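You operate a simulated robot arm through the tools that you are given. There is no shell and no other tool.

You are at the controls of a simulated robot arm. One attempt, no reset.

## Task
Weigh down both pattern sheets, wind the window open and tighten the stay screw again.
Fine: green weight on the white sheet, orange weight on the blue sheet; neither sheet may blow away. Set down upright: green weight, orange weight. Where these are worked on the way, their far stop is far enough and under half their travel is too little: stay screw.

Only the result counts: the job must be done as asked and must still hold three seconds after the hand-in. Knocking over, shifting, dropping, spilling or breaking anything else fails it. Flat cloth is picked up by pressing the open fingertips on it (5 to 10 N) and closing them slowly along it; thin cloth reads only 2 to 8 mm in the jaws.

## Robot
A 6-joint arm with a three-finger gripper, fixed in place. Base frame: the origin is on the floor under the middle of its stand, x ahead of it, y to its left, z up; the work surface is at about z = 0.72. Lengths are in m, angles in degrees, forces in N, time in s.
It reaches about 1.213 m from its shoulder. Its first joint turns from -166.0 to 166.0 degrees. Payload 4.89 kg.
The TCP is the grasp point between the finger pads, 0.03 m short of the fingertips. In the tool frame z runs along the fingers and y along their closing line. The gripper opens to 0.164 m; its body begins 0.125 m behind the TCP.
Orientation is that of the tool frame in the base frame, as [roll, pitch, yaw] about the fixed x, y, z axes, in that order (R = Rz(yaw) Ry(pitch) Rx(roll)). With the fingers straight down and closing along the base's y, the tool's x points along the base's -x, its y along +y and its z along -z.

## Interface
- The arm moves only by the tool servo_tool. Its arguments are lists of equal length, an entry for each row: "dp": the shift along the base's x, y, z in m, a list of three; "rot": the turn, a rotation vector about the base's x, y, z in degrees, a list of three; "claw": the finger opening in m, from 0 to 0.164. In form: {"dp": [[x, y, z], ...], "rot": [[ax, ay, az], ...], "claw": [claw, ...]}. A call has 1 to 20 rows; each row is the pose to reach, as a shift and turn from the pose commanded when the call began. Rows are played at 5 a second. More than 0.05 m and 8.6 degrees between two rows, or a gripper value outside its range, and nothing of the call is played. Where a pose cannot be reached the arm comes as near as it can. A force on the tool above 70 N (or 10 N above the force at the start of the call, whichever is more), or a blocked arm, ends the call early, and 0.2 s more pass. The fingers move at their own pace (about 0.108 m/s each) and stop on an object; they squeeze with about 29 N. The grip force told is the motor's: it shows also when the fingers shut on nothing. Time passes only in rows, and 0.2 s behind the last, so rows that repeat a pose let the fingers close. The reply holds the time, the measured pose of the TCP, the force on the tool along the base axes, the opening and the grip force, in the units named above and with some noise, with the torque about the TCP (base axes, N m) and any sound that the robot's microphone picked up.
- Cameras (640 x 400 px; columns grow to the right, rows downward): "scene" is fixed at [0.221, 0.6493, 1.7045]; the picture's right is [-0.78, -0.63, 0.00], its down [-0.32, 0.40, -0.86] and it looks along [0.54, -0.67, -0.51] (base axes); focal length 346 px, centre (320, 200). "wrist" rides on the gripper at [0.076, -0.002, -0.152] in the tool frame; the picture's right is [0.02, 1.00, 0.00], its down [-0.88, 0.02, -0.47] and it looks along [-0.47, 0.01, 0.88] (tool axes); focal length 247 px, centre (320, 200). There is no depth. A picture from a camera that has moved, and an enlarged one, comes with that camera's place and axes in the base frame and with its lens.
- get_image(camera): a new picture of that camera. It takes no simulated time.
- slide_trunk(by): moves the trunk up (or, below 0, down) by that many m; the arm rides with it, the base frame stays. It gives what a move gives, with no picture.
- zoom(camera, box): a new picture of the part [left, top, right, bottom] of that camera's present view, enlarged. It takes no simulated time.
- close_job(): hands the job in; it is judged then, once.

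Nothing tells you positions but the pictures and the camera data. Unless the task says otherwise, let go and move clear before handing in.

The tools are called as a command line: name --argument value ..., lists and objects as JSON in quotes. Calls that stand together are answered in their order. servo_tool: Moves the arm, as the interface text tells. Its arguments: {"type":"object","properties":{"dp":{"type":"array","items":{"type":"array","items":{"type":"number"}}},"rot":{"type":"array","items":{"type":"array","items":{"type":"number"}}},"claw":{"type":"array","items":{"type":"number"}}},"required":["dp","rot","claw"]} The other tools are called the same way: slide_trunk (by) moves the trunk up or down; get_image (camera) takes a picture; zoom (camera, box) takes an enlarged picture of a part of a camera's view; close_job () hands the job in.

At the start:

```text
time_s: 0.0
position: [0.5124, -0.3747, 1.4453]
tool_rot: [-180.0, -0.1, -180.0]
contact_force: [-0.6, -0.5, -0.2]
torque: [0.01, 0.02, 0.02]
grip_width: 0.1638
gripper_force: 0.0
trunk travel left (down, up): [-0.175, 0.215]
```

scene: 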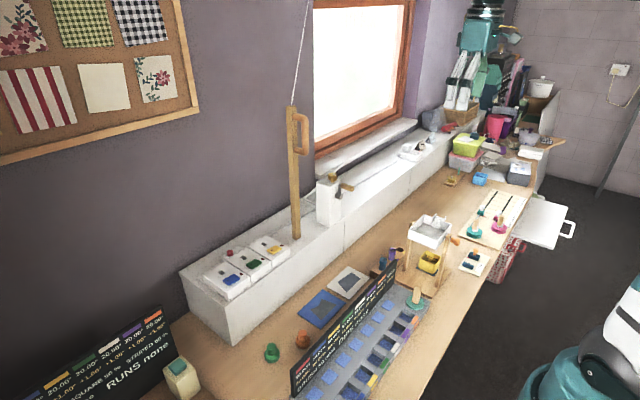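
wrist: 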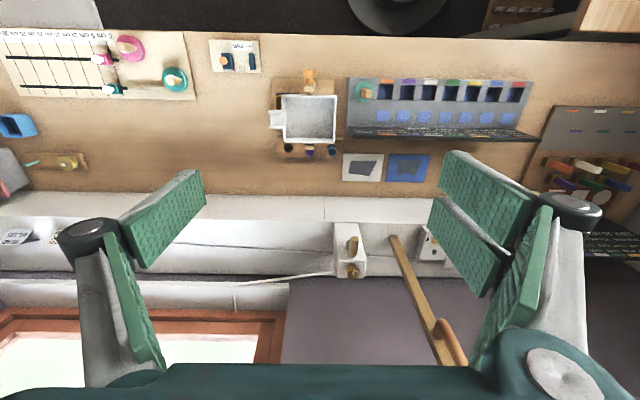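

I see a bench along a wall with a window, a crank block on the sill ledge, a wooden pole, two sheets (white and blue) and green and orange weights near the ledge. I'll look closer before moving.

zoom --camera "scene" --box '[240, 80, 400, 240]'

zoom --camera "scene" --box '[170, 230, 400, 400]'

zoom --camera "scene" --box '[380, 80, 580, 280]'

zoom --camera "wrist" --box '[200, 120, 460, 300]'

```text
2.50 times, centred on (320, 160) of scene
camera zoom: at [0.221, 0.6493, 1.7045], right [-0.78, -0.63, 0.0], down [-0.32, 0.4, -0.86], along [0.54, -0.67, -0.51], focal length 866 px, centre (320, 300)
```

zoom: 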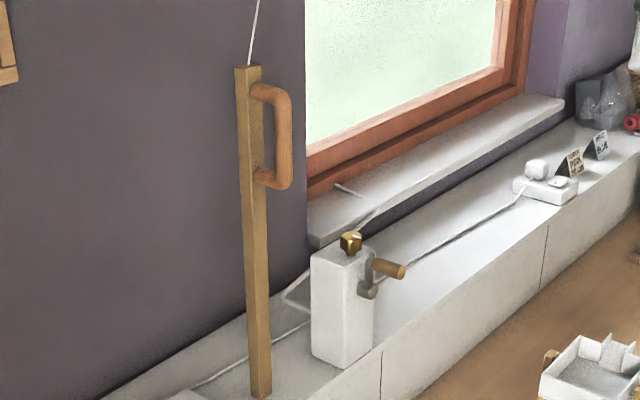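

```text
2.35 times, centred on (285, 315) of scene
camera zoom: at [0.221, 0.6493, 1.7045], right [-0.78, -0.63, 0.0], down [-0.32, 0.4, -0.86], along [0.54, -0.67, -0.51], focal length 815 px, centre (402, -71)
```

zoom: 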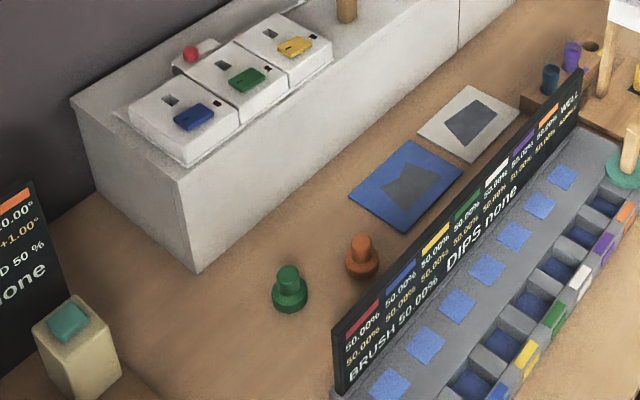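

```text
2.00 times, centred on (480, 180) of scene
camera zoom: at [0.221, 0.6493, 1.7045], right [-0.78, -0.63, 0.0], down [-0.32, 0.4, -0.86], along [0.54, -0.67, -0.51], focal length 693 px, centre (0, 240)
```

zoom: 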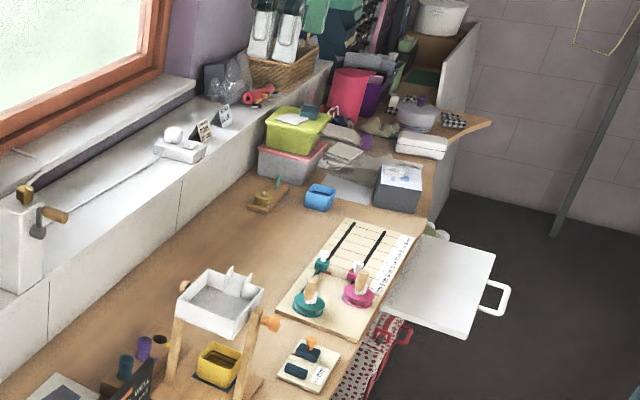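

```text
2.22 times, centred on (330, 210) of wrist
camera zoom: at [0.4352, -0.3766, 1.5983], right [-0.02, 1.0, 0.0], down [0.88, 0.02, 0.47], along [0.47, 0.01, -0.88], focal length 549 px, centre (298, 178)
```

zoom: 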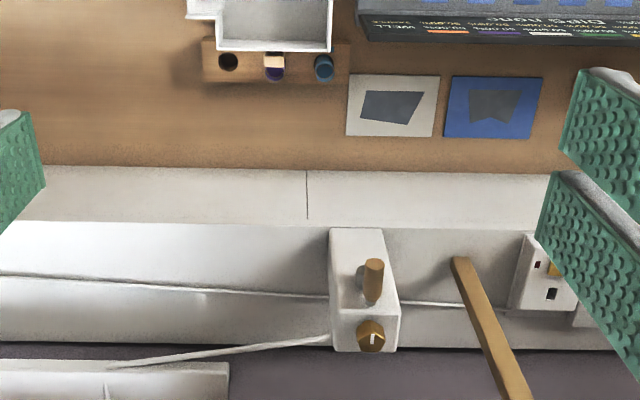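

The sheets lie near (0.77, -0.21) and (0.77, -0.04). The green weight is near (0.77, 0.21), the orange near (0.73, 0.11), and the crank block is on the ledge near (0.9, -0.28). I'll move the wrist camera over the weights to measure them.

servo_tool --dp '[[0.015, 0.035, -0.026], [0.03, 0.07, -0.052], [0.045, 0.105, -0.078], [0.06, 0.14, -0.104], [0.075, 0.175, -0.13], [0.09, 0.21, -0.156], [0.105, 0.245, -0.182], [0.12, 0.28, -0.208], [0.135, 0.315, -0.234], [0.15, 0.35, -0.26], [0.165, 0.385, -0.286], [0.18, 0.42, -0.312], [0.195, 0.455, -0.338], [0.21, 0.49, -0.364], [0.225, 0.525, -0.39]]' --rot '[[0, 0, 0], [0, 0, 0], [0, 0, 0], [0, 0, 0], [0, 0, 0], [0, 0, 0], [0, 0, 0], [0, 0, 0], [0, 0, 0], [0, 0, 0], [0, 0, 0], [0, 0, 0], [0, 0, 0], [0, 0, 0], [0, 0, 0]]' --claw '[0.164, 0.164, 0.164, 0.164, 0.164, 0.164, 0.164, 0.164, 0.164, 0.164, 0.164, 0.164, 0.164, 0.164, 0.164]'

get_image --camera "wrist"

get_image --camera "scene"

```text
time_s: 3.2
position: [0.738, 0.151, 1.056]
tool_rot: [-179.9, 0.0, -180.0]
contact_force: [-2.0, -0.6, 1.1]
torque: [0.22, -0.2, -0.01]
grip_width: 0.1639
gripper_force: 0.1
trunk travel left (down, up): [-0.175, 0.215]
```

```text
taken
camera wrist: at [0.6614, 0.1492, 1.2092], right [-0.02, 1.0, 0.0], down [0.88, 0.02, 0.47], along [0.47, 0.01, -0.88], focal length 247 px, centre (320, 200)
```

wrist: 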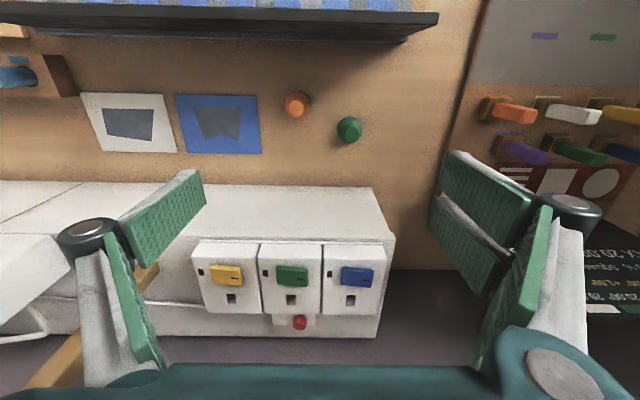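

```text
taken
```

scene: 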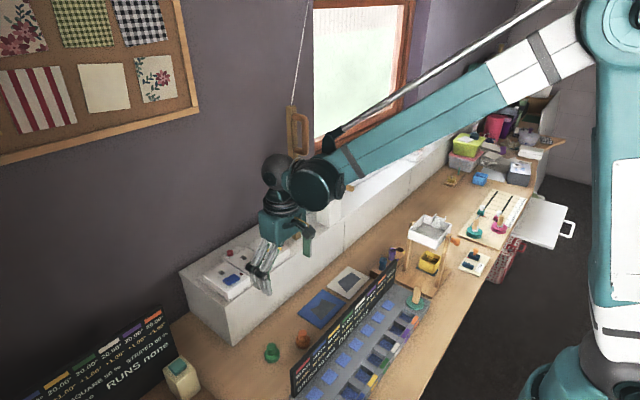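

zoom --camera "wrist" --box '[260, 70, 400, 160]'

zoom --camera "scene" --box '[240, 310, 330, 380]'

zoom --camera "wrist" --box '[60, 70, 280, 180]'

```text
4.44 times, centred on (330, 115) of wrist
camera zoom: at [0.6614, 0.1492, 1.2092], right [-0.02, 1.0, 0.0], down [0.88, 0.02, 0.47], along [0.47, 0.01, -0.88], focal length 1098 px, centre (276, 578)
```

zoom: 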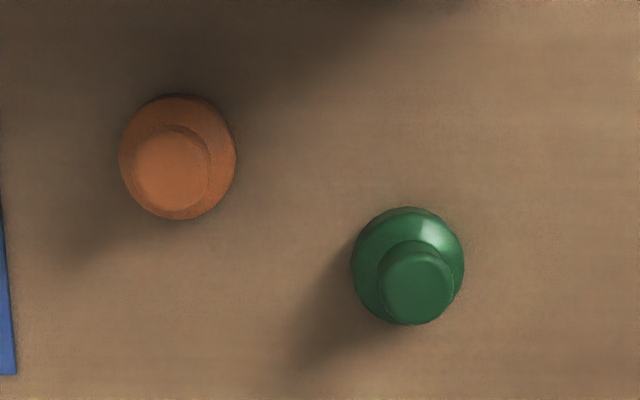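

```text
5.71 times, centred on (285, 345) of scene
camera zoom: at [0.221, 0.6493, 1.7045], right [-0.78, -0.63, 0.0], down [-0.32, 0.4, -0.86], along [0.54, -0.67, -0.51], focal length 1980 px, centre (520, -629)
```

zoom: 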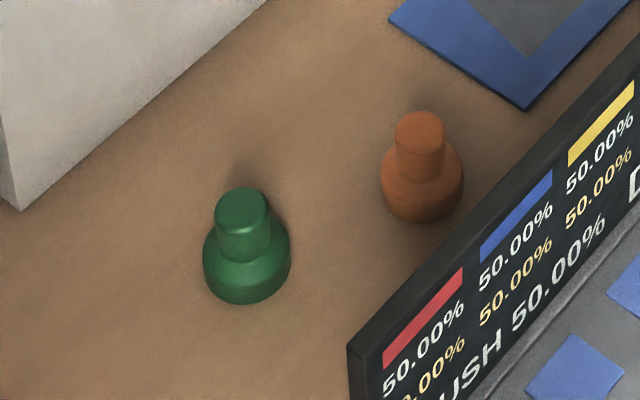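

```text
2.91 times, centred on (170, 125) of wrist
camera zoom: at [0.6614, 0.1492, 1.2092], right [-0.02, 1.0, 0.0], down [0.88, 0.02, 0.47], along [0.47, 0.01, -0.88], focal length 718 px, centre (756, 418)
```

zoom: 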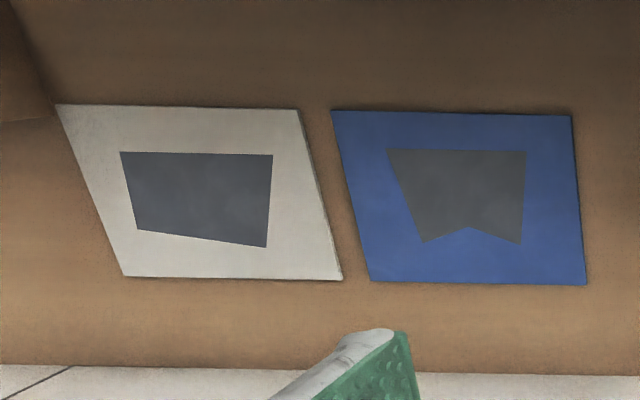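

Green weight is at about (0.763, 0.207) and orange at (0.721, 0.111), each about 47 mm wide and 55–60 mm tall. I'll move above the green weight with a narrower opening so the fingers stay clear of the orange one.

servo_tool --dp '[[0.006, 0.014, -0.04], [0.012, 0.028, -0.08], [0.018, 0.042, -0.12], [0.025, 0.0555, -0.16], [0.025, 0.0555, -0.19], [0.025, 0.0555, -0.19]]' --rot '[[0, 0, 0], [0, 0, 0], [0, 0, 0], [0, 0, 0], [0, 0, 0], [0, 0, 0]]' --claw '[0.08, 0.08, 0.08, 0.08, 0.08, 0.08]'

get_image --camera "wrist"

zoom --camera "scene" --box '[200, 240, 360, 380]'

```text
time_s: 4.6
position: [0.7613, 0.2055, 0.866]
tool_rot: [179.9, -0.1, 180.0]
contact_force: [-0.1, 0.3, 0.0]
torque: [0.0, 0.04, -0.02]
grip_width: 0.0799
gripper_force: 0.1
trunk travel left (down, up): [-0.175, 0.215]
```

```text
taken
camera wrist: at [0.6844, 0.2031, 1.0188], right [-0.02, 1.0, 0.0], down [0.88, 0.02, 0.47], along [0.47, 0.01, -0.88], focal length 247 px, centre (320, 200)
```

wrist: 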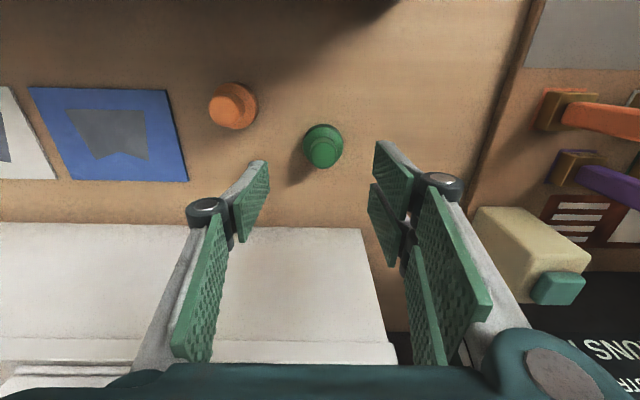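

```text
2.86 times, centred on (280, 310) of scene
camera zoom: at [0.221, 0.6493, 1.7045], right [-0.78, -0.63, 0.0], down [-0.32, 0.4, -0.86], along [0.54, -0.67, -0.51], focal length 990 px, centre (434, -114)
```

zoom: 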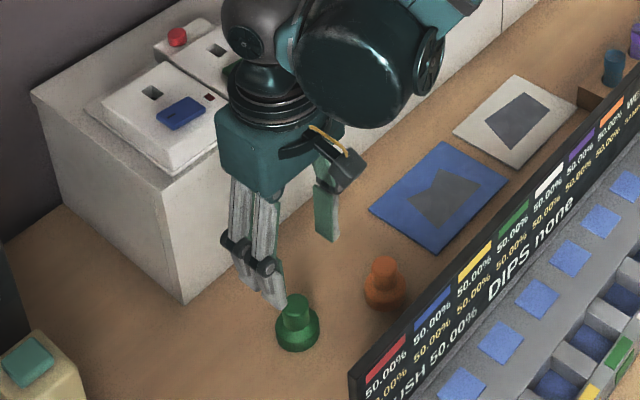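

zoom --camera "wrist" --box '[180, 70, 380, 190]'

```text
3.20 times, centred on (280, 130) of wrist
camera zoom: at [0.6844, 0.2031, 1.0188], right [-0.02, 1.0, 0.0], down [0.88, 0.02, 0.47], along [0.47, 0.01, -0.88], focal length 790 px, centre (448, 424)
```

zoom: 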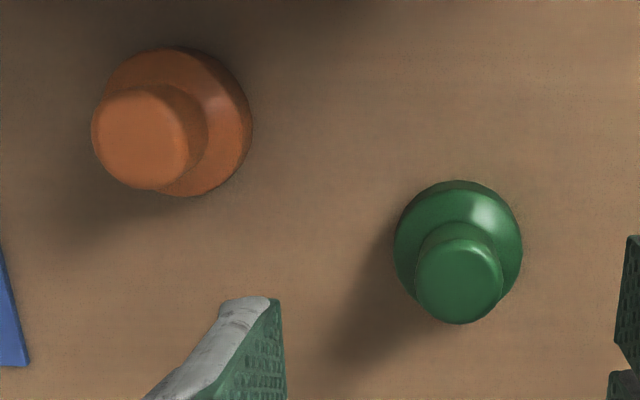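

Green weight confirmed near (0.7625, 0.208); I'm descending straight over it and will then close on its base.

servo_tool --dp '[[0.0, 0.002, -0.03], [0.0, 0.002, -0.06], [0.0, 0.002, -0.08], [0.0, 0.002, -0.095], [0.0, 0.002, -0.107], [0.0, 0.002, -0.107]]' --rot '[[0, 0, 0], [0, 0, 0], [0, 0, 0], [0, 0, 0], [0, 0, 0], [0, 0, 0]]' --claw '[0.08, 0.08, 0.08, 0.08, 0.08, 0.08]'

get_image --camera "wrist"

zoom --camera "scene" --box '[230, 290, 350, 380]'

```text
time_s: 6.0
position: [0.7615, 0.2108, 0.7606]
tool_rot: [-180.0, 0.0, -180.0]
contact_force: [0.8, 0.3, -0.6]
torque: [0.0, 0.01, -0.01]
grip_width: 0.0798
gripper_force: 0.0
trunk travel left (down, up): [-0.175, 0.215]
```

```text
taken
camera wrist: at [0.6854, 0.2074, 0.9123], right [-0.02, 1.0, 0.0], down [0.88, 0.02, 0.47], along [0.47, 0.01, -0.88], focal length 247 px, centre (320, 200)
```

wrist: 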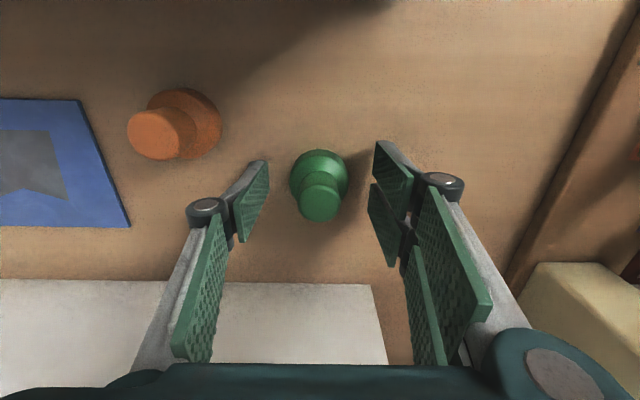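

```text
4.44 times, centred on (290, 335) of scene
camera zoom: at [0.221, 0.6493, 1.7045], right [-0.78, -0.63, 0.0], down [-0.32, 0.4, -0.86], along [0.54, -0.67, -0.51], focal length 1540 px, centre (453, -400)
```

zoom: 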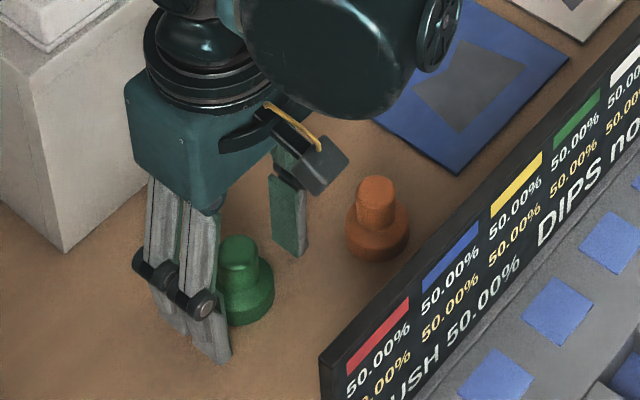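

Fingers straddle the green weight cleanly. Closing now.

servo_tool --dp '[[0, 0, 0], [0, 0, 0], [0, 0, 0], [0, 0, 0], [0, 0, 0], [0, 0, 0], [0, 0, 0]]' --rot '[[0, 0, 0], [0, 0, 0], [0, 0, 0], [0, 0, 0], [0, 0, 0], [0, 0, 0], [0, 0, 0]]' --claw '[0.07, 0.06, 0.053, 0.047, 0.04, 0.03, 0.03]'

get_image --camera "wrist"

```text
time_s: 7.6
position: [0.7628, 0.2106, 0.7596]
tool_rot: [179.9, 0.0, -180.0]
contact_force: [-0.4, -0.4, 0.7]
torque: [-0.04, 0.0, -0.03]
grip_width: 0.0467
gripper_force: 29.2
trunk travel left (down, up): [-0.175, 0.215]
```

```text
taken
camera wrist: at [0.6854, 0.2073, 0.9126], right [-0.02, 1.0, 0.0], down [0.88, 0.02, 0.47], along [0.47, 0.01, -0.88], focal length 247 px, centre (320, 200)
```

wrist: 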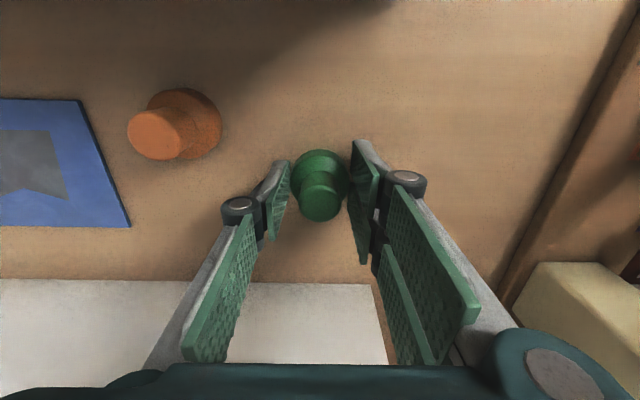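

Grip holds at 46.7 mm. I'm lifting the green weight and carrying it over to above the centre of the white sheet.

servo_tool --dp '[[0, 0, 0.03], [0, 0, 0.07], [0, 0, 0.12], [0, -0.03, 0.12], [0, -0.07, 0.12], [0, -0.115, 0.12], [0, -0.16, 0.12], [0, -0.205, 0.12], [0, -0.25, 0.12], [0, -0.295, 0.12], [0, -0.34, 0.12], [0, -0.38, 0.12], [0, -0.41, 0.12], [0, -0.422, 0.12], [0, -0.422, 0.09], [0, -0.422, 0.06], [0, -0.422, 0.06]]' --rot '[[0, 0, 0], [0, 0, 0], [0, 0, 0], [0, 0, 0], [0, 0, 0], [0, 0, 0], [0, 0, 0], [0, 0, 0], [0, 0, 0], [0, 0, 0], [0, 0, 0], [0, 0, 0], [0, 0, 0], [0, 0, 0], [0, 0, 0], [0, 0, 0], [0, 0, 0]]' --claw '[0.03, 0.03, 0.03, 0.03, 0.03, 0.03, 0.03, 0.03, 0.03, 0.03, 0.03, 0.03, 0.03, 0.03, 0.03, 0.03, 0.03]'

get_image --camera "wrist"

get_image --camera "scene"

```text
time_s: 11.2
position: [0.7627, -0.212, 0.8192]
tool_rot: [-179.9, -0.1, -179.9]
contact_force: [-0.1, -0.7, -2.3]
torque: [0.03, 0.01, -0.01]
grip_width: 0.0464
gripper_force: 29.5
trunk travel left (down, up): [-0.175, 0.215]
```

```text
taken
camera wrist: at [0.686, -0.2147, 0.9708], right [-0.02, 1.0, 0.0], down [0.88, 0.02, 0.47], along [0.47, 0.01, -0.88], focal length 247 px, centre (320, 200)
```

wrist: 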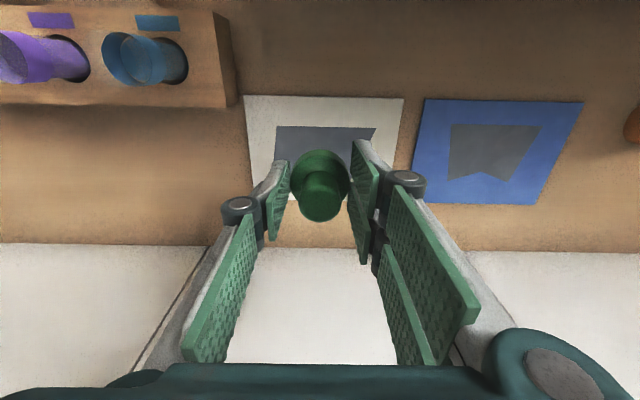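

```text
taken
```

scene: 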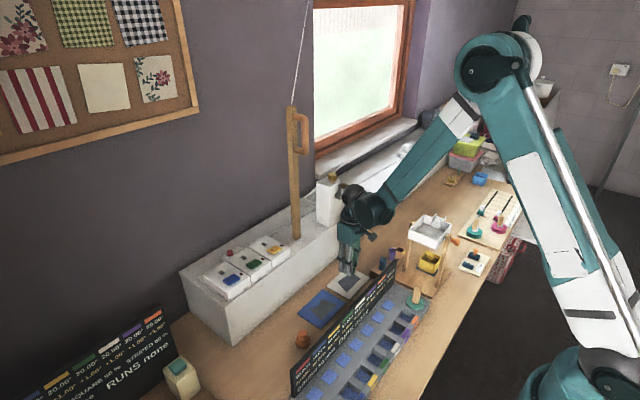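

servo_tool --dp '[[0, 0, -0.02], [0, 0, -0.04], [0, 0, -0.05], [0, 0, -0.055], [0, 0, -0.0575], [0, 0, -0.0575]]' --rot '[[0, 0, 0], [0, 0, 0], [0, 0, 0], [0, 0, 0], [0, 0, 0], [0, 0, 0]]' --claw '[0.03, 0.03, 0.03, 0.03, 0.03, 0.03]'

get_image --camera "wrist"

zoom --camera "scene" --box '[290, 220, 400, 320]'

```text
time_s: 12.6
position: [0.7608, -0.2147, 0.7616]
tool_rot: [-180.0, 0.2, -180.0]
contact_force: [2.3, 0.2, 29.7]
torque: [-0.03, -0.22, -0.04]
grip_width: 0.0469
gripper_force: 28.8
trunk travel left (down, up): [-0.175, 0.215]
```

```text
taken
camera wrist: at [0.6841, -0.2154, 0.9149], right [-0.02, 1.0, 0.0], down [0.88, 0.02, 0.47], along [0.47, 0.01, -0.88], focal length 247 px, centre (320, 200)
```

wrist: 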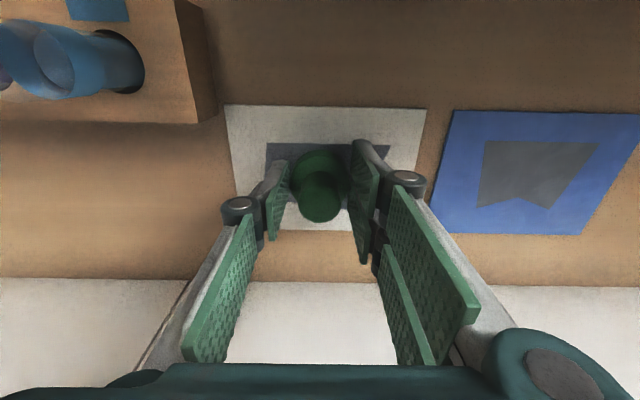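

```text
4.00 times, centred on (345, 270) of scene
camera zoom: at [0.221, 0.6493, 1.7045], right [-0.78, -0.63, 0.0], down [-0.32, 0.4, -0.86], along [0.54, -0.67, -0.51], focal length 1386 px, centre (220, -80)
```

zoom: 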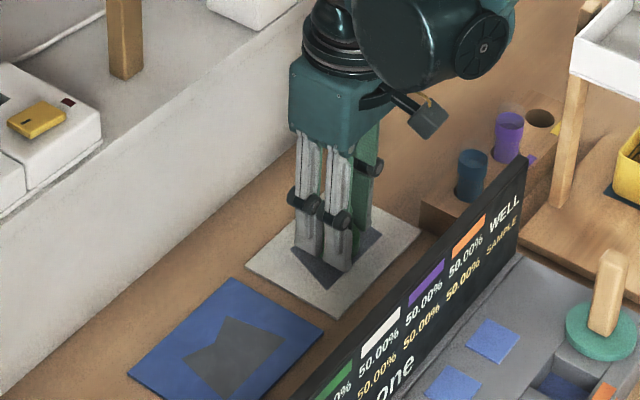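

The weight is pressing on the sheet (about 30 N), so it is down. I'll ease up 2 mm, open, and rise.

servo_tool --dp '[[0, 0, 0.001], [0, 0, 0.002], [0, 0, 0.002], [0, 0, 0.002], [0, 0, 0.002], [0, 0, 0.002], [0, 0, 0.002], [0, 0, 0.002]]' --rot '[[0, 0, 0], [0, 0, 0], [0, 0, 0], [0, 0, 0], [0, 0, 0], [0, 0, 0], [0, 0, 0], [0, 0, 0]]' --claw '[0.03, 0.03, 0.045, 0.052, 0.06, 0.07, 0.08, 0.08]'

zoom --camera "wrist" --box '[200, 80, 440, 260]'

```text
time_s: 14.4
position: [0.7615, -0.213, 0.7636]
tool_rot: [-179.8, 0.0, 180.0]
contact_force: [0.9, 0.5, -0.1]
torque: [0.0, -0.01, 0.0]
grip_width: 0.0801
gripper_force: 0.0
trunk travel left (down, up): [-0.175, 0.215]
```

```text
2.22 times, centred on (320, 170) of wrist
camera zoom: at [0.6853, -0.2158, 0.916], right [-0.02, 1.0, 0.0], down [0.88, 0.02, 0.47], along [0.47, 0.01, -0.88], focal length 549 px, centre (320, 267)
```

zoom: 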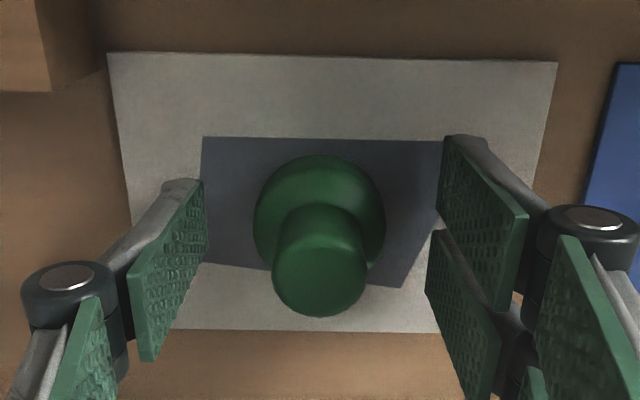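

Green weight stands upright on the white sheet. Next I'll rise and move above the orange weight.

servo_tool --dp '[[0, 0, 0.03], [0, 0, 0.07], [0, 0, 0.12], [-0.005, 0.04, 0.12], [-0.01, 0.085, 0.12], [-0.016, 0.13, 0.12], [-0.022, 0.175, 0.12], [-0.028, 0.22, 0.12], [-0.034, 0.265, 0.12], [-0.041, 0.305, 0.12], [-0.041, 0.325, 0.12], [-0.041, 0.325, 0.09], [-0.041, 0.325, 0.09]]' --rot '[[0, 0, 0], [0, 0, 0], [0, 0, 0], [0, 0, 0], [0, 0, 0], [0, 0, 0], [0, 0, 0], [0, 0, 0], [0, 0, 0], [0, 0, 0], [0, 0, 0], [0, 0, 0], [0, 0, 0]]' --claw '[0.08, 0.08, 0.08, 0.08, 0.08, 0.08, 0.08, 0.08, 0.08, 0.08, 0.08, 0.08, 0.08]'

get_image --camera "wrist"

zoom --camera "wrist" --box '[220, 80, 420, 230]'

zoom --camera "scene" --box '[240, 220, 400, 380]'

```text
time_s: 17.2
position: [0.7204, 0.1098, 0.8534]
tool_rot: [-180.0, 0.0, -180.0]
contact_force: [-0.7, 0.0, -0.3]
torque: [0.01, 0.01, 0.02]
grip_width: 0.08
gripper_force: 0.0
trunk travel left (down, up): [-0.175, 0.215]
```

```text
taken
camera wrist: at [0.6437, 0.1081, 1.0061], right [-0.02, 1.0, 0.0], down [0.88, 0.02, 0.47], along [0.47, 0.01, -0.88], focal length 247 px, centre (320, 200)
```

wrist: 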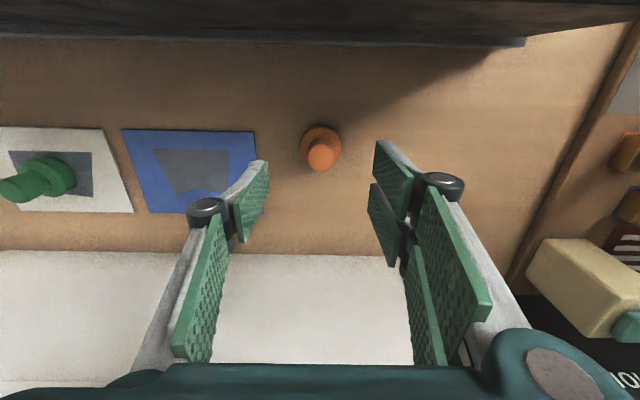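

```text
2.67 times, centred on (320, 155) of wrist
camera zoom: at [0.6437, 0.1081, 1.0061], right [-0.02, 1.0, 0.0], down [0.88, 0.02, 0.47], along [0.47, 0.01, -0.88], focal length 659 px, centre (320, 320)
```

zoom: 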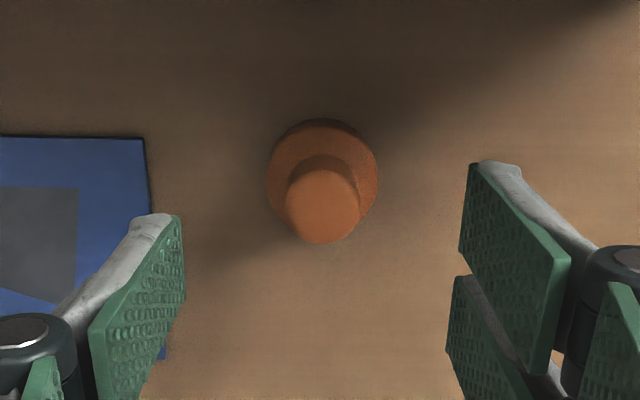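

```text
2.50 times, centred on (320, 300) of scene
camera zoom: at [0.221, 0.6493, 1.7045], right [-0.78, -0.63, 0.0], down [-0.32, 0.4, -0.86], along [0.54, -0.67, -0.51], focal length 866 px, centre (320, -50)
```

zoom: 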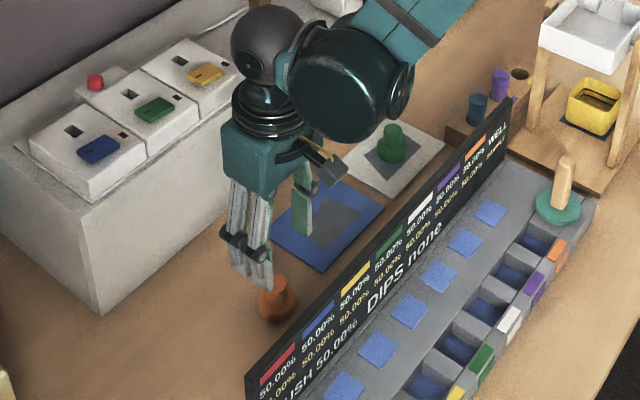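

Orange weight is centred between the fingers. Descending and closing.

servo_tool --dp '[[0.0005, 0.0005, -0.03], [0.0005, 0.0005, -0.055], [0.0005, 0.0005, -0.075], [0.0005, 0.0005, -0.087], [0.0005, 0.0005, -0.0945], [0.0005, 0.0005, -0.0945], [0.0005, 0.0005, -0.0945], [0.0005, 0.0005, -0.0945], [0.0005, 0.0005, -0.0945], [0.0005, 0.0005, -0.0945], [0.0005, 0.0005, -0.0945], [0.0005, 0.0005, -0.0945], [0.0005, 0.0005, -0.0945]]' --rot '[[0, 0, 0], [0, 0, 0], [0, 0, 0], [0, 0, 0], [0, 0, 0], [0, 0, 0], [0, 0, 0], [0, 0, 0], [0, 0, 0], [0, 0, 0], [0, 0, 0], [0, 0, 0], [0, 0, 0]]' --claw '[0.08, 0.08, 0.08, 0.08, 0.08, 0.08, 0.07, 0.06, 0.053, 0.047, 0.04, 0.03, 0.03]'

get_image --camera "wrist"

```text
time_s: 20.0
position: [0.7218, 0.111, 0.7584]
tool_rot: [180.0, 0.0, 180.0]
contact_force: [0.4, 0.1, 0.2]
torque: [-0.05, -0.02, -0.05]
grip_width: 0.0466
gripper_force: 29.5
trunk travel left (down, up): [-0.175, 0.215]
```

```text
taken
camera wrist: at [0.6447, 0.1091, 0.9114], right [-0.02, 1.0, 0.0], down [0.88, 0.02, 0.47], along [0.47, 0.01, -0.88], focal length 247 px, centre (320, 200)
```

wrist: 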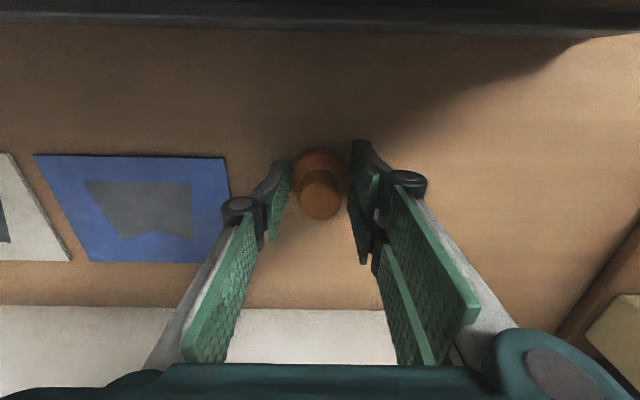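

Orange weight gripped. I'm lifting it, moving it over the blue sheet and lowering it gently.

servo_tool --dp '[[0, 0, 0.03], [0, 0, 0.07], [0.005, -0.02, 0.09], [0.015, -0.055, 0.09], [0.027, -0.095, 0.09], [0.038, -0.135, 0.09], [0.0415, -0.152, 0.09], [0.0415, -0.152, 0.06], [0.0415, -0.152, 0.03], [0.0415, -0.152, 0.012], [0.0415, -0.152, 0.007], [0.0415, -0.152, 0.004], [0.0415, -0.152, 0.004]]' --rot '[[0, 0, 0], [0, 0, 0], [0, 0, 0], [0, 0, 0], [0, 0, 0], [0, 0, 0], [0, 0, 0], [0, 0, 0], [0, 0, 0], [0, 0, 0], [0, 0, 0], [0, 0, 0], [0, 0, 0]]' --claw '[0.03, 0.03, 0.03, 0.03, 0.03, 0.03, 0.03, 0.03, 0.03, 0.03, 0.03, 0.03, 0.03]'

get_image --camera "wrist"

```text
time_s: 22.8
position: [0.7615, -0.0403, 0.7627]
tool_rot: [-180.0, 0.0, 179.9]
contact_force: [0.1, 0.1, 7.2]
torque: [0.02, 0.02, 0.01]
grip_width: 0.0467
gripper_force: 29.6
trunk travel left (down, up): [-0.175, 0.215]
```

```text
taken
camera wrist: at [0.6852, -0.0429, 0.915], right [-0.02, 1.0, 0.0], down [0.88, 0.02, 0.47], along [0.47, 0.01, -0.88], focal length 247 px, centre (320, 200)
```

wrist: 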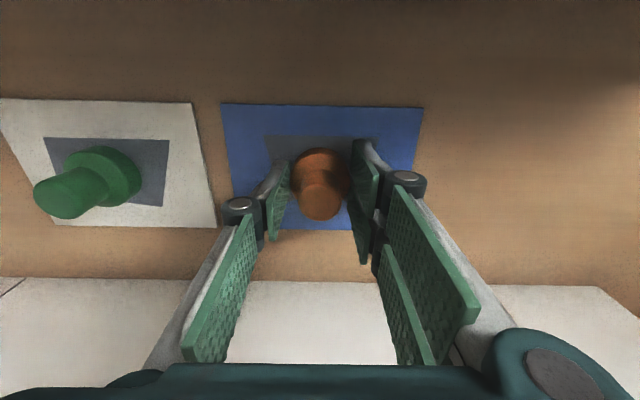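

servo_tool --dp '[[0, 0, 0.0005], [0, 0, 0.0005], [0, 0, 0.0005], [0, 0, 0.0005], [0, 0, 0.0005], [0, 0, 0.0005], [0, 0, 0.03], [0, 0, 0.07], [0, 0, 0.12], [0, 0, 0.16]]' --rot '[[0, 0, 0], [0, 0, 0], [0, 0, 0], [0, 0, 0], [0, 0, 0], [0, 0, 0], [0, 0, 0], [0, 0, 0], [0, 0, 0], [0, 0, 0]]' --claw '[0.045, 0.052, 0.06, 0.07, 0.08, 0.08, 0.08, 0.08, 0.08, 0.08]'

get_image --camera "wrist"

get_image --camera "scene"

```text
time_s: 25.0
position: [0.7627, -0.0398, 0.923]
tool_rot: [-180.0, 0.0, -179.9]
contact_force: [1.3, -0.5, -0.8]
torque: [-0.01, 0.2, -0.03]
grip_width: 0.0801
gripper_force: 0.1
trunk travel left (down, up): [-0.175, 0.215]
```

```text
taken
camera wrist: at [0.6866, -0.0426, 1.0751], right [-0.02, 1.0, 0.0], down [0.88, 0.02, 0.47], along [0.47, 0.01, -0.88], focal length 247 px, centre (320, 200)
```

wrist: 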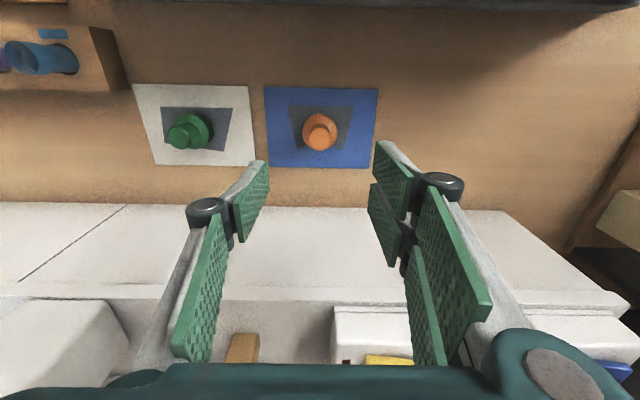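

```text
taken
```

scene: 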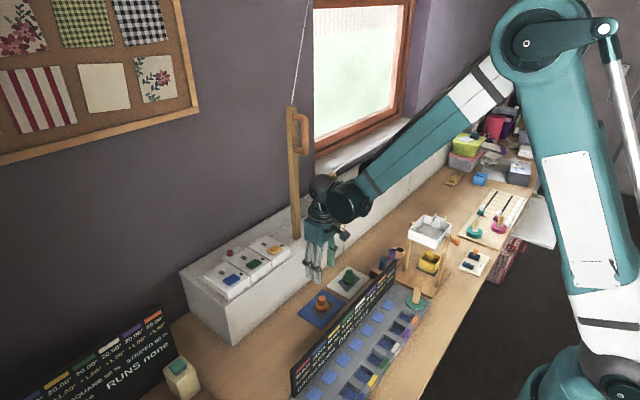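

Both weights are upright on their sheets. Next I'll rise and move over so the wrist camera can inspect the crank block and screw.

servo_tool --dp '[[0, 0, 0.04], [0, 0, 0.085], [0, 0, 0.13], [0, 0, 0.175], [-0.005, -0.03, 0.2], [-0.01, -0.06, 0.225], [-0.01, -0.09, 0.25], [-0.01, -0.12, 0.275], [-0.01, -0.15, 0.3], [-0.01, -0.18, 0.325], [-0.01, -0.21, 0.35], [-0.01, -0.24, 0.375], [-0.01, -0.24, 0.375]]' --rot '[[0, 0, 0], [0, 0, 0], [0, 0, 0], [0, 0, 0], [0, 0, 0], [0, 0, 0], [0, 0, 0], [0, 0, 0], [0, 0, 0], [0, 0, 0], [0, 0, 0], [0, 0, 0], [0, 0, 0]]' --claw '[0.08, 0.08, 0.08, 0.08, 0.08, 0.08, 0.08, 0.08, 0.08, 0.08, 0.08, 0.08, 0.08]'

get_image --camera "wrist"

zoom --camera "wrist" --box '[240, 130, 420, 290]'

zoom --camera "scene" --box '[270, 60, 420, 240]'

```text
time_s: 27.8
position: [0.7537, -0.284, 1.2977]
tool_rot: [-180.0, 0.0, -180.0]
contact_force: [0.1, -1.2, 0.1]
torque: [0.06, -0.04, 0.01]
grip_width: 0.0796
gripper_force: 0.0
trunk travel left (down, up): [-0.175, 0.215]
```

```text
taken
camera wrist: at [0.6766, -0.2858, 1.4511], right [-0.02, 1.0, 0.0], down [0.88, 0.02, 0.47], along [0.47, 0.01, -0.88], focal length 247 px, centre (320, 200)
```

wrist: 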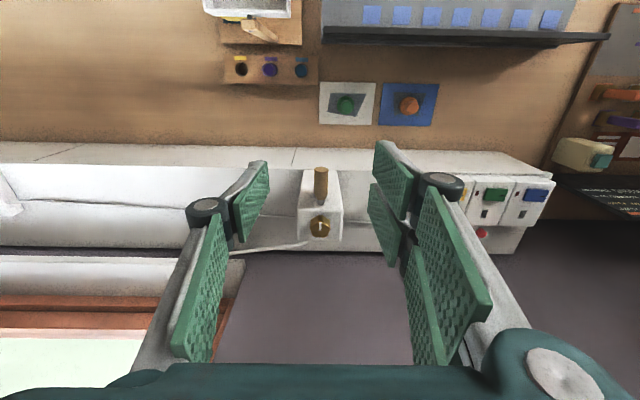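

```text
2.50 times, centred on (330, 210) of wrist
camera zoom: at [0.6766, -0.2858, 1.4511], right [-0.02, 1.0, 0.0], down [0.88, 0.02, 0.47], along [0.47, 0.01, -0.88], focal length 617 px, centre (295, 175)
```

zoom: 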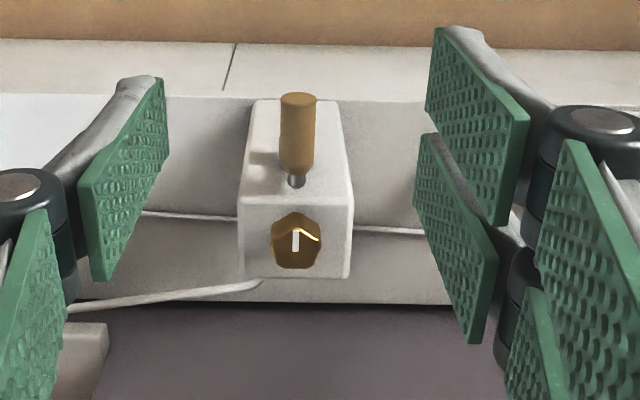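

```text
2.22 times, centred on (345, 150) of scene
camera zoom: at [0.221, 0.6493, 1.7045], right [-0.78, -0.63, 0.0], down [-0.32, 0.4, -0.86], along [0.54, -0.67, -0.51], focal length 770 px, centre (264, 311)
```

zoom: 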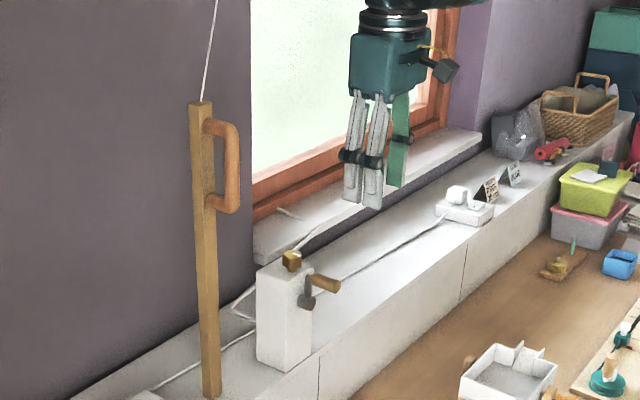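

The screw knob sits on top of the block near (0.909, -0.280, 1.11), and the crank handle points at me near (0.84, -0.281, 1.10). I'm zooming in for detail.

zoom --camera "wrist" --box '[295, 160, 355, 250]'

zoom --camera "scene" --box '[310, 160, 365, 230]'

zoom --camera "scene" --box '[280, 0, 420, 160]'

```text
4.44 times, centred on (325, 205) of wrist
camera zoom: at [0.6766, -0.2858, 1.4511], right [-0.02, 1.0, 0.0], down [0.88, 0.02, 0.47], along [0.47, 0.01, -0.88], focal length 1098 px, centre (298, 178)
```

zoom: 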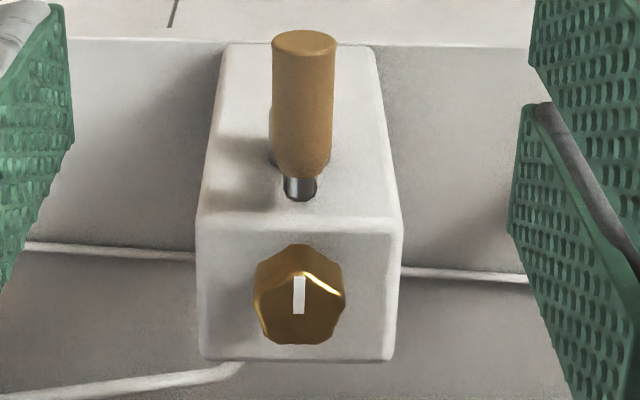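

```text
5.71 times, centred on (338, 195) of scene
camera zoom: at [0.221, 0.6493, 1.7045], right [-0.78, -0.63, 0.0], down [-0.32, 0.4, -0.86], along [0.54, -0.67, -0.51], focal length 1980 px, centre (220, 229)
```

zoom: 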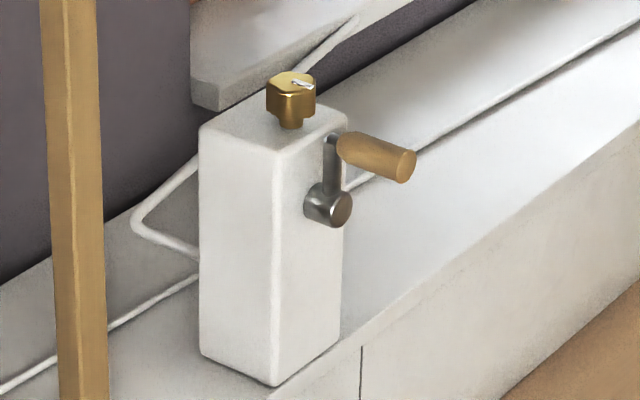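

```text
2.50 times, centred on (350, 80) of scene
camera zoom: at [0.221, 0.6493, 1.7045], right [-0.78, -0.63, 0.0], down [-0.32, 0.4, -0.86], along [0.54, -0.67, -0.51], focal length 866 px, centre (245, 500)
```

zoom: 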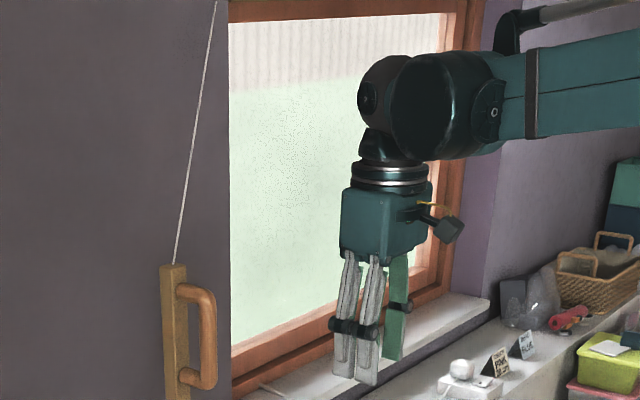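

The knob is a lobed brass screw about 34 mm across at about (0.905, -0.280, 1.113), with a white pointer toward me. I'll move above it for a closer look.

servo_tool --dp '[[0.03, 0.001, -0.01], [0.06, 0.002, -0.02], [0.09, 0.002, -0.03], [0.12, 0.002, -0.045], [0.14, 0.002, -0.06], [0.1516, 0.002, -0.08], [0.1516, 0.002, -0.08]]' --rot '[[0, 0, 0], [0, 0, 0], [0, 0, 0], [0, 0, 0], [0, 0, 0], [0, 0, 0], [0, 0, 0]]' --claw '[0.08, 0.08, 0.08, 0.08, 0.08, 0.08, 0.08]'

get_image --camera "wrist"

zoom --camera "wrist" --box '[250, 90, 390, 230]'

zoom --camera "scene" --box '[260, 60, 420, 240]'

```text
time_s: 29.4
position: [0.9043, -0.2781, 1.2166]
tool_rot: [180.0, 0.1, -179.9]
contact_force: [1.0, 0.3, -0.5]
torque: [-0.01, 0.09, 0.01]
grip_width: 0.0799
gripper_force: 0.0
trunk travel left (down, up): [-0.175, 0.215]
```

```text
taken
camera wrist: at [0.829, -0.2807, 1.3687], right [-0.02, 1.0, 0.0], down [0.88, 0.02, 0.47], along [0.47, 0.01, -0.88], focal length 247 px, centre (320, 200)
```

wrist: 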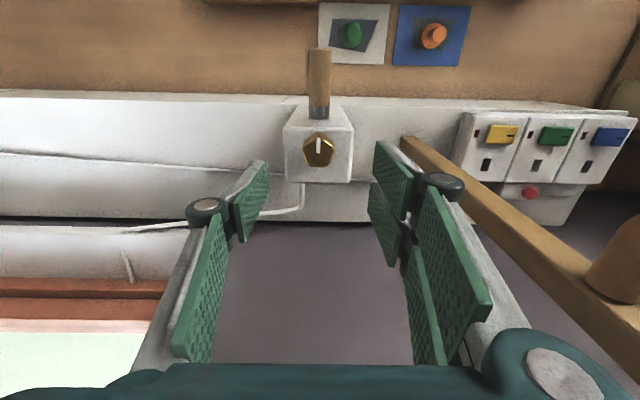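

```text
2.86 times, centred on (320, 160) of wrist
camera zoom: at [0.829, -0.2807, 1.3687], right [-0.02, 1.0, 0.0], down [0.88, 0.02, 0.47], along [0.47, 0.01, -0.88], focal length 706 px, centre (320, 314)
```

zoom: 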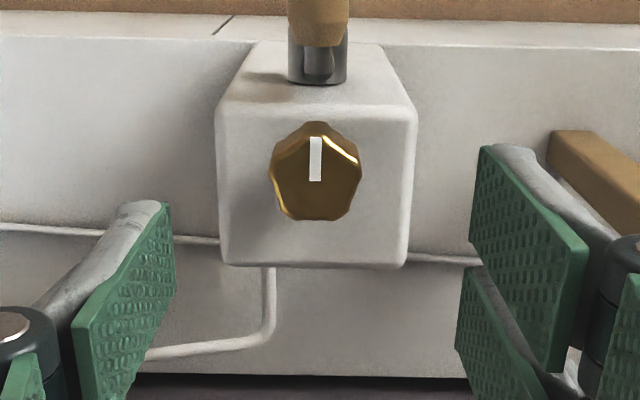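

```text
2.22 times, centred on (340, 150) of scene
camera zoom: at [0.221, 0.6493, 1.7045], right [-0.78, -0.63, 0.0], down [-0.32, 0.4, -0.86], along [0.54, -0.67, -0.51], focal length 770 px, centre (276, 311)
```

zoom: 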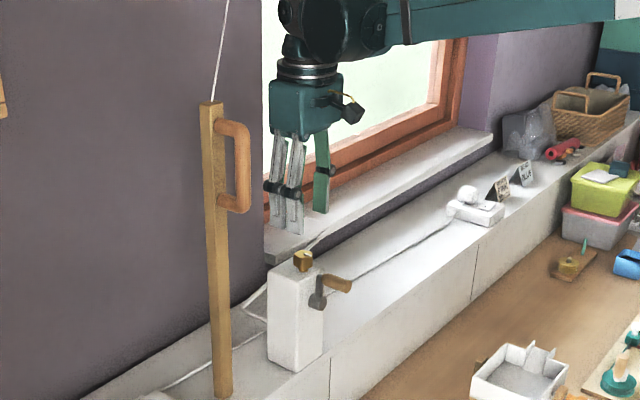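

Knob top is at z≈1.125 with its axis at (0.9065, -0.2806), and the block top is at z≈1.086. I'll pre-turn the hand −40°, align over the knob and lower around it, so I can then turn it counter-clockwise to loosen.

servo_tool --dp '[[0.001, -0.002, 0], [0.001, -0.002, 0], [0.001, -0.002, 0], [0.001, -0.002, 0], [0.001, -0.002, 0], [0.001, -0.002, -0.02], [0.001, -0.002, -0.04], [0.001, -0.002, -0.05], [0.001, -0.002, -0.05]]' --rot '[[0, 0, -8], [0, 0, -16], [0, 0, -24], [0, 0, -32], [0, 0, -40], [0, 0, -40], [0, 0, -40], [0, 0, -40], [0, 0, -40]]' --claw '[0.075, 0.07, 0.068, 0.068, 0.068, 0.068, 0.068, 0.068, 0.068]'

get_image --camera "wrist"

zoom --camera "scene" --box '[280, 100, 400, 220]'

```text
time_s: 31.4
position: [0.9049, -0.2808, 1.1684]
tool_rot: [-180.0, -0.1, 140.0]
contact_force: [1.0, 0.0, -0.5]
torque: [0.03, 0.06, 0.03]
grip_width: 0.0681
gripper_force: 0.0
trunk travel left (down, up): [-0.175, 0.215]
```

```text
taken
camera wrist: at [0.8458, -0.232, 1.3206], right [0.63, 0.78, 0.0], down [0.69, -0.55, 0.47], along [0.37, -0.3, -0.88], focal length 247 px, centre (320, 200)
```

wrist: 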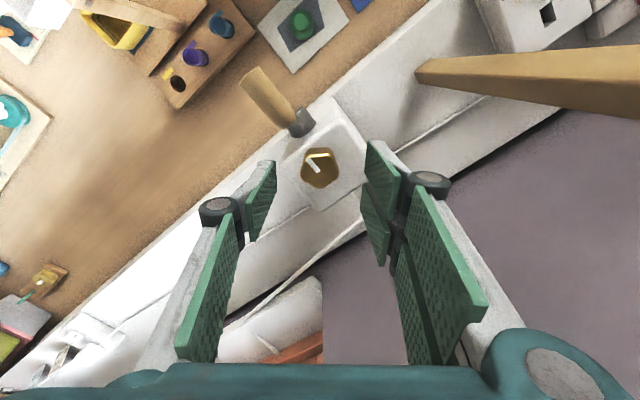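

```text
3.33 times, centred on (340, 160) of scene
camera zoom: at [0.221, 0.6493, 1.7045], right [-0.78, -0.63, 0.0], down [-0.32, 0.4, -0.86], along [0.54, -0.67, -0.51], focal length 1155 px, centre (253, 333)
```

zoom: 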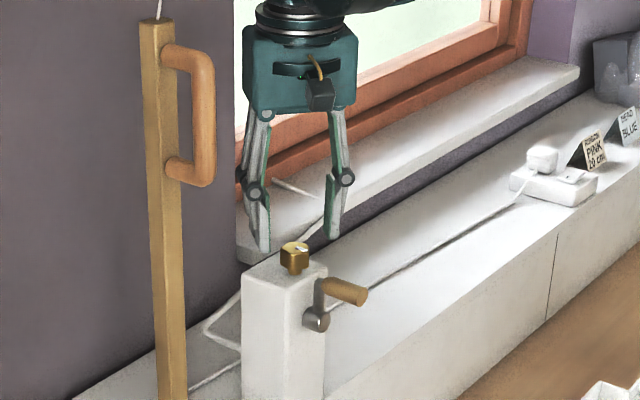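

servo_tool --dp '[[0.0005, 0, -0.015], [0.0005, 0, -0.03], [0.0005, 0, -0.04], [0.0005, 0, -0.04]]' --rot '[[0, 0, 0], [0, 0, 0], [0, 0, 0], [0, 0, 0]]' --claw '[0.068, 0.068, 0.068, 0.068]'

get_image --camera "wrist"

zoom --camera "scene" --box '[290, 120, 380, 220]'

```text
time_s: 32.4
position: [0.9059, -0.2813, 1.128]
tool_rot: [-180.0, 0.0, 140.1]
contact_force: [0.3, -0.6, 0.5]
torque: [0.01, 0.01, 0.0]
grip_width: 0.0678
gripper_force: 0.0
trunk travel left (down, up): [-0.175, 0.215]
```

```text
taken
camera wrist: at [0.8455, -0.2326, 1.2808], right [0.63, 0.78, 0.0], down [0.69, -0.55, 0.47], along [0.37, -0.3, -0.88], focal length 247 px, centre (320, 200)
```

wrist: 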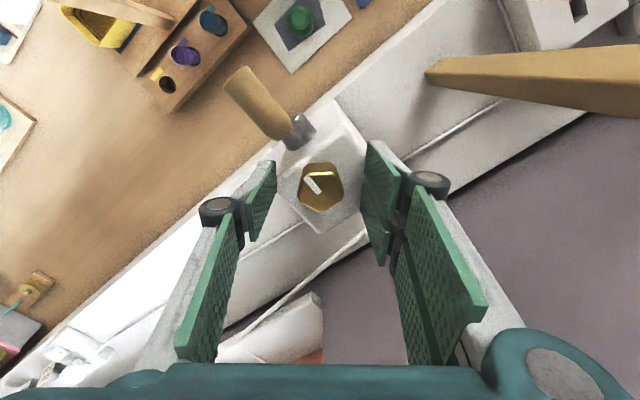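

```text
4.00 times, centred on (335, 170) of scene
camera zoom: at [0.221, 0.6493, 1.7045], right [-0.78, -0.63, 0.0], down [-0.32, 0.4, -0.86], along [0.54, -0.67, -0.51], focal length 1386 px, centre (260, 320)
```

zoom: 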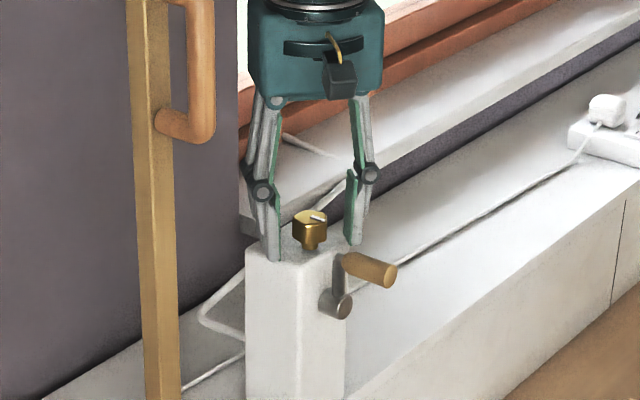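

Knob is between the fingers. I'll close on it and check the grip.

servo_tool --dp '[[0, 0, 0], [0, 0, 0], [0, 0, 0], [0, 0, 0], [0, 0, 0], [0, 0, 0]]' --rot '[[0, 0, 0], [0, 0, 0], [0, 0, 0], [0, 0, 0], [0, 0, 0], [0, 0, 0]]' --claw '[0.055, 0.045, 0.038, 0.032, 0.02, 0.02]'

get_image --camera "wrist"

```text
time_s: 33.8
position: [0.9053, -0.2797, 1.1283]
tool_rot: [-180.0, 0.0, 140.0]
contact_force: [3.1, 2.4, 1.4]
torque: [0.07, -0.08, 0.15]
grip_width: 0.0327
gripper_force: 44.8
trunk travel left (down, up): [-0.175, 0.215]
```

```text
taken
camera wrist: at [0.8455, -0.2323, 1.281], right [0.63, 0.78, 0.0], down [0.69, -0.55, 0.47], along [0.37, -0.3, -0.88], focal length 247 px, centre (320, 200)
```

wrist: 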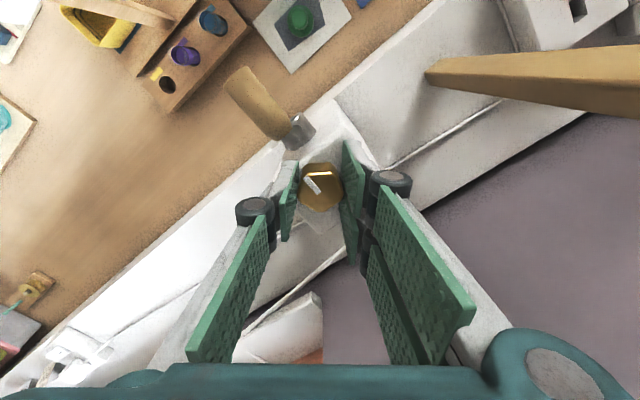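

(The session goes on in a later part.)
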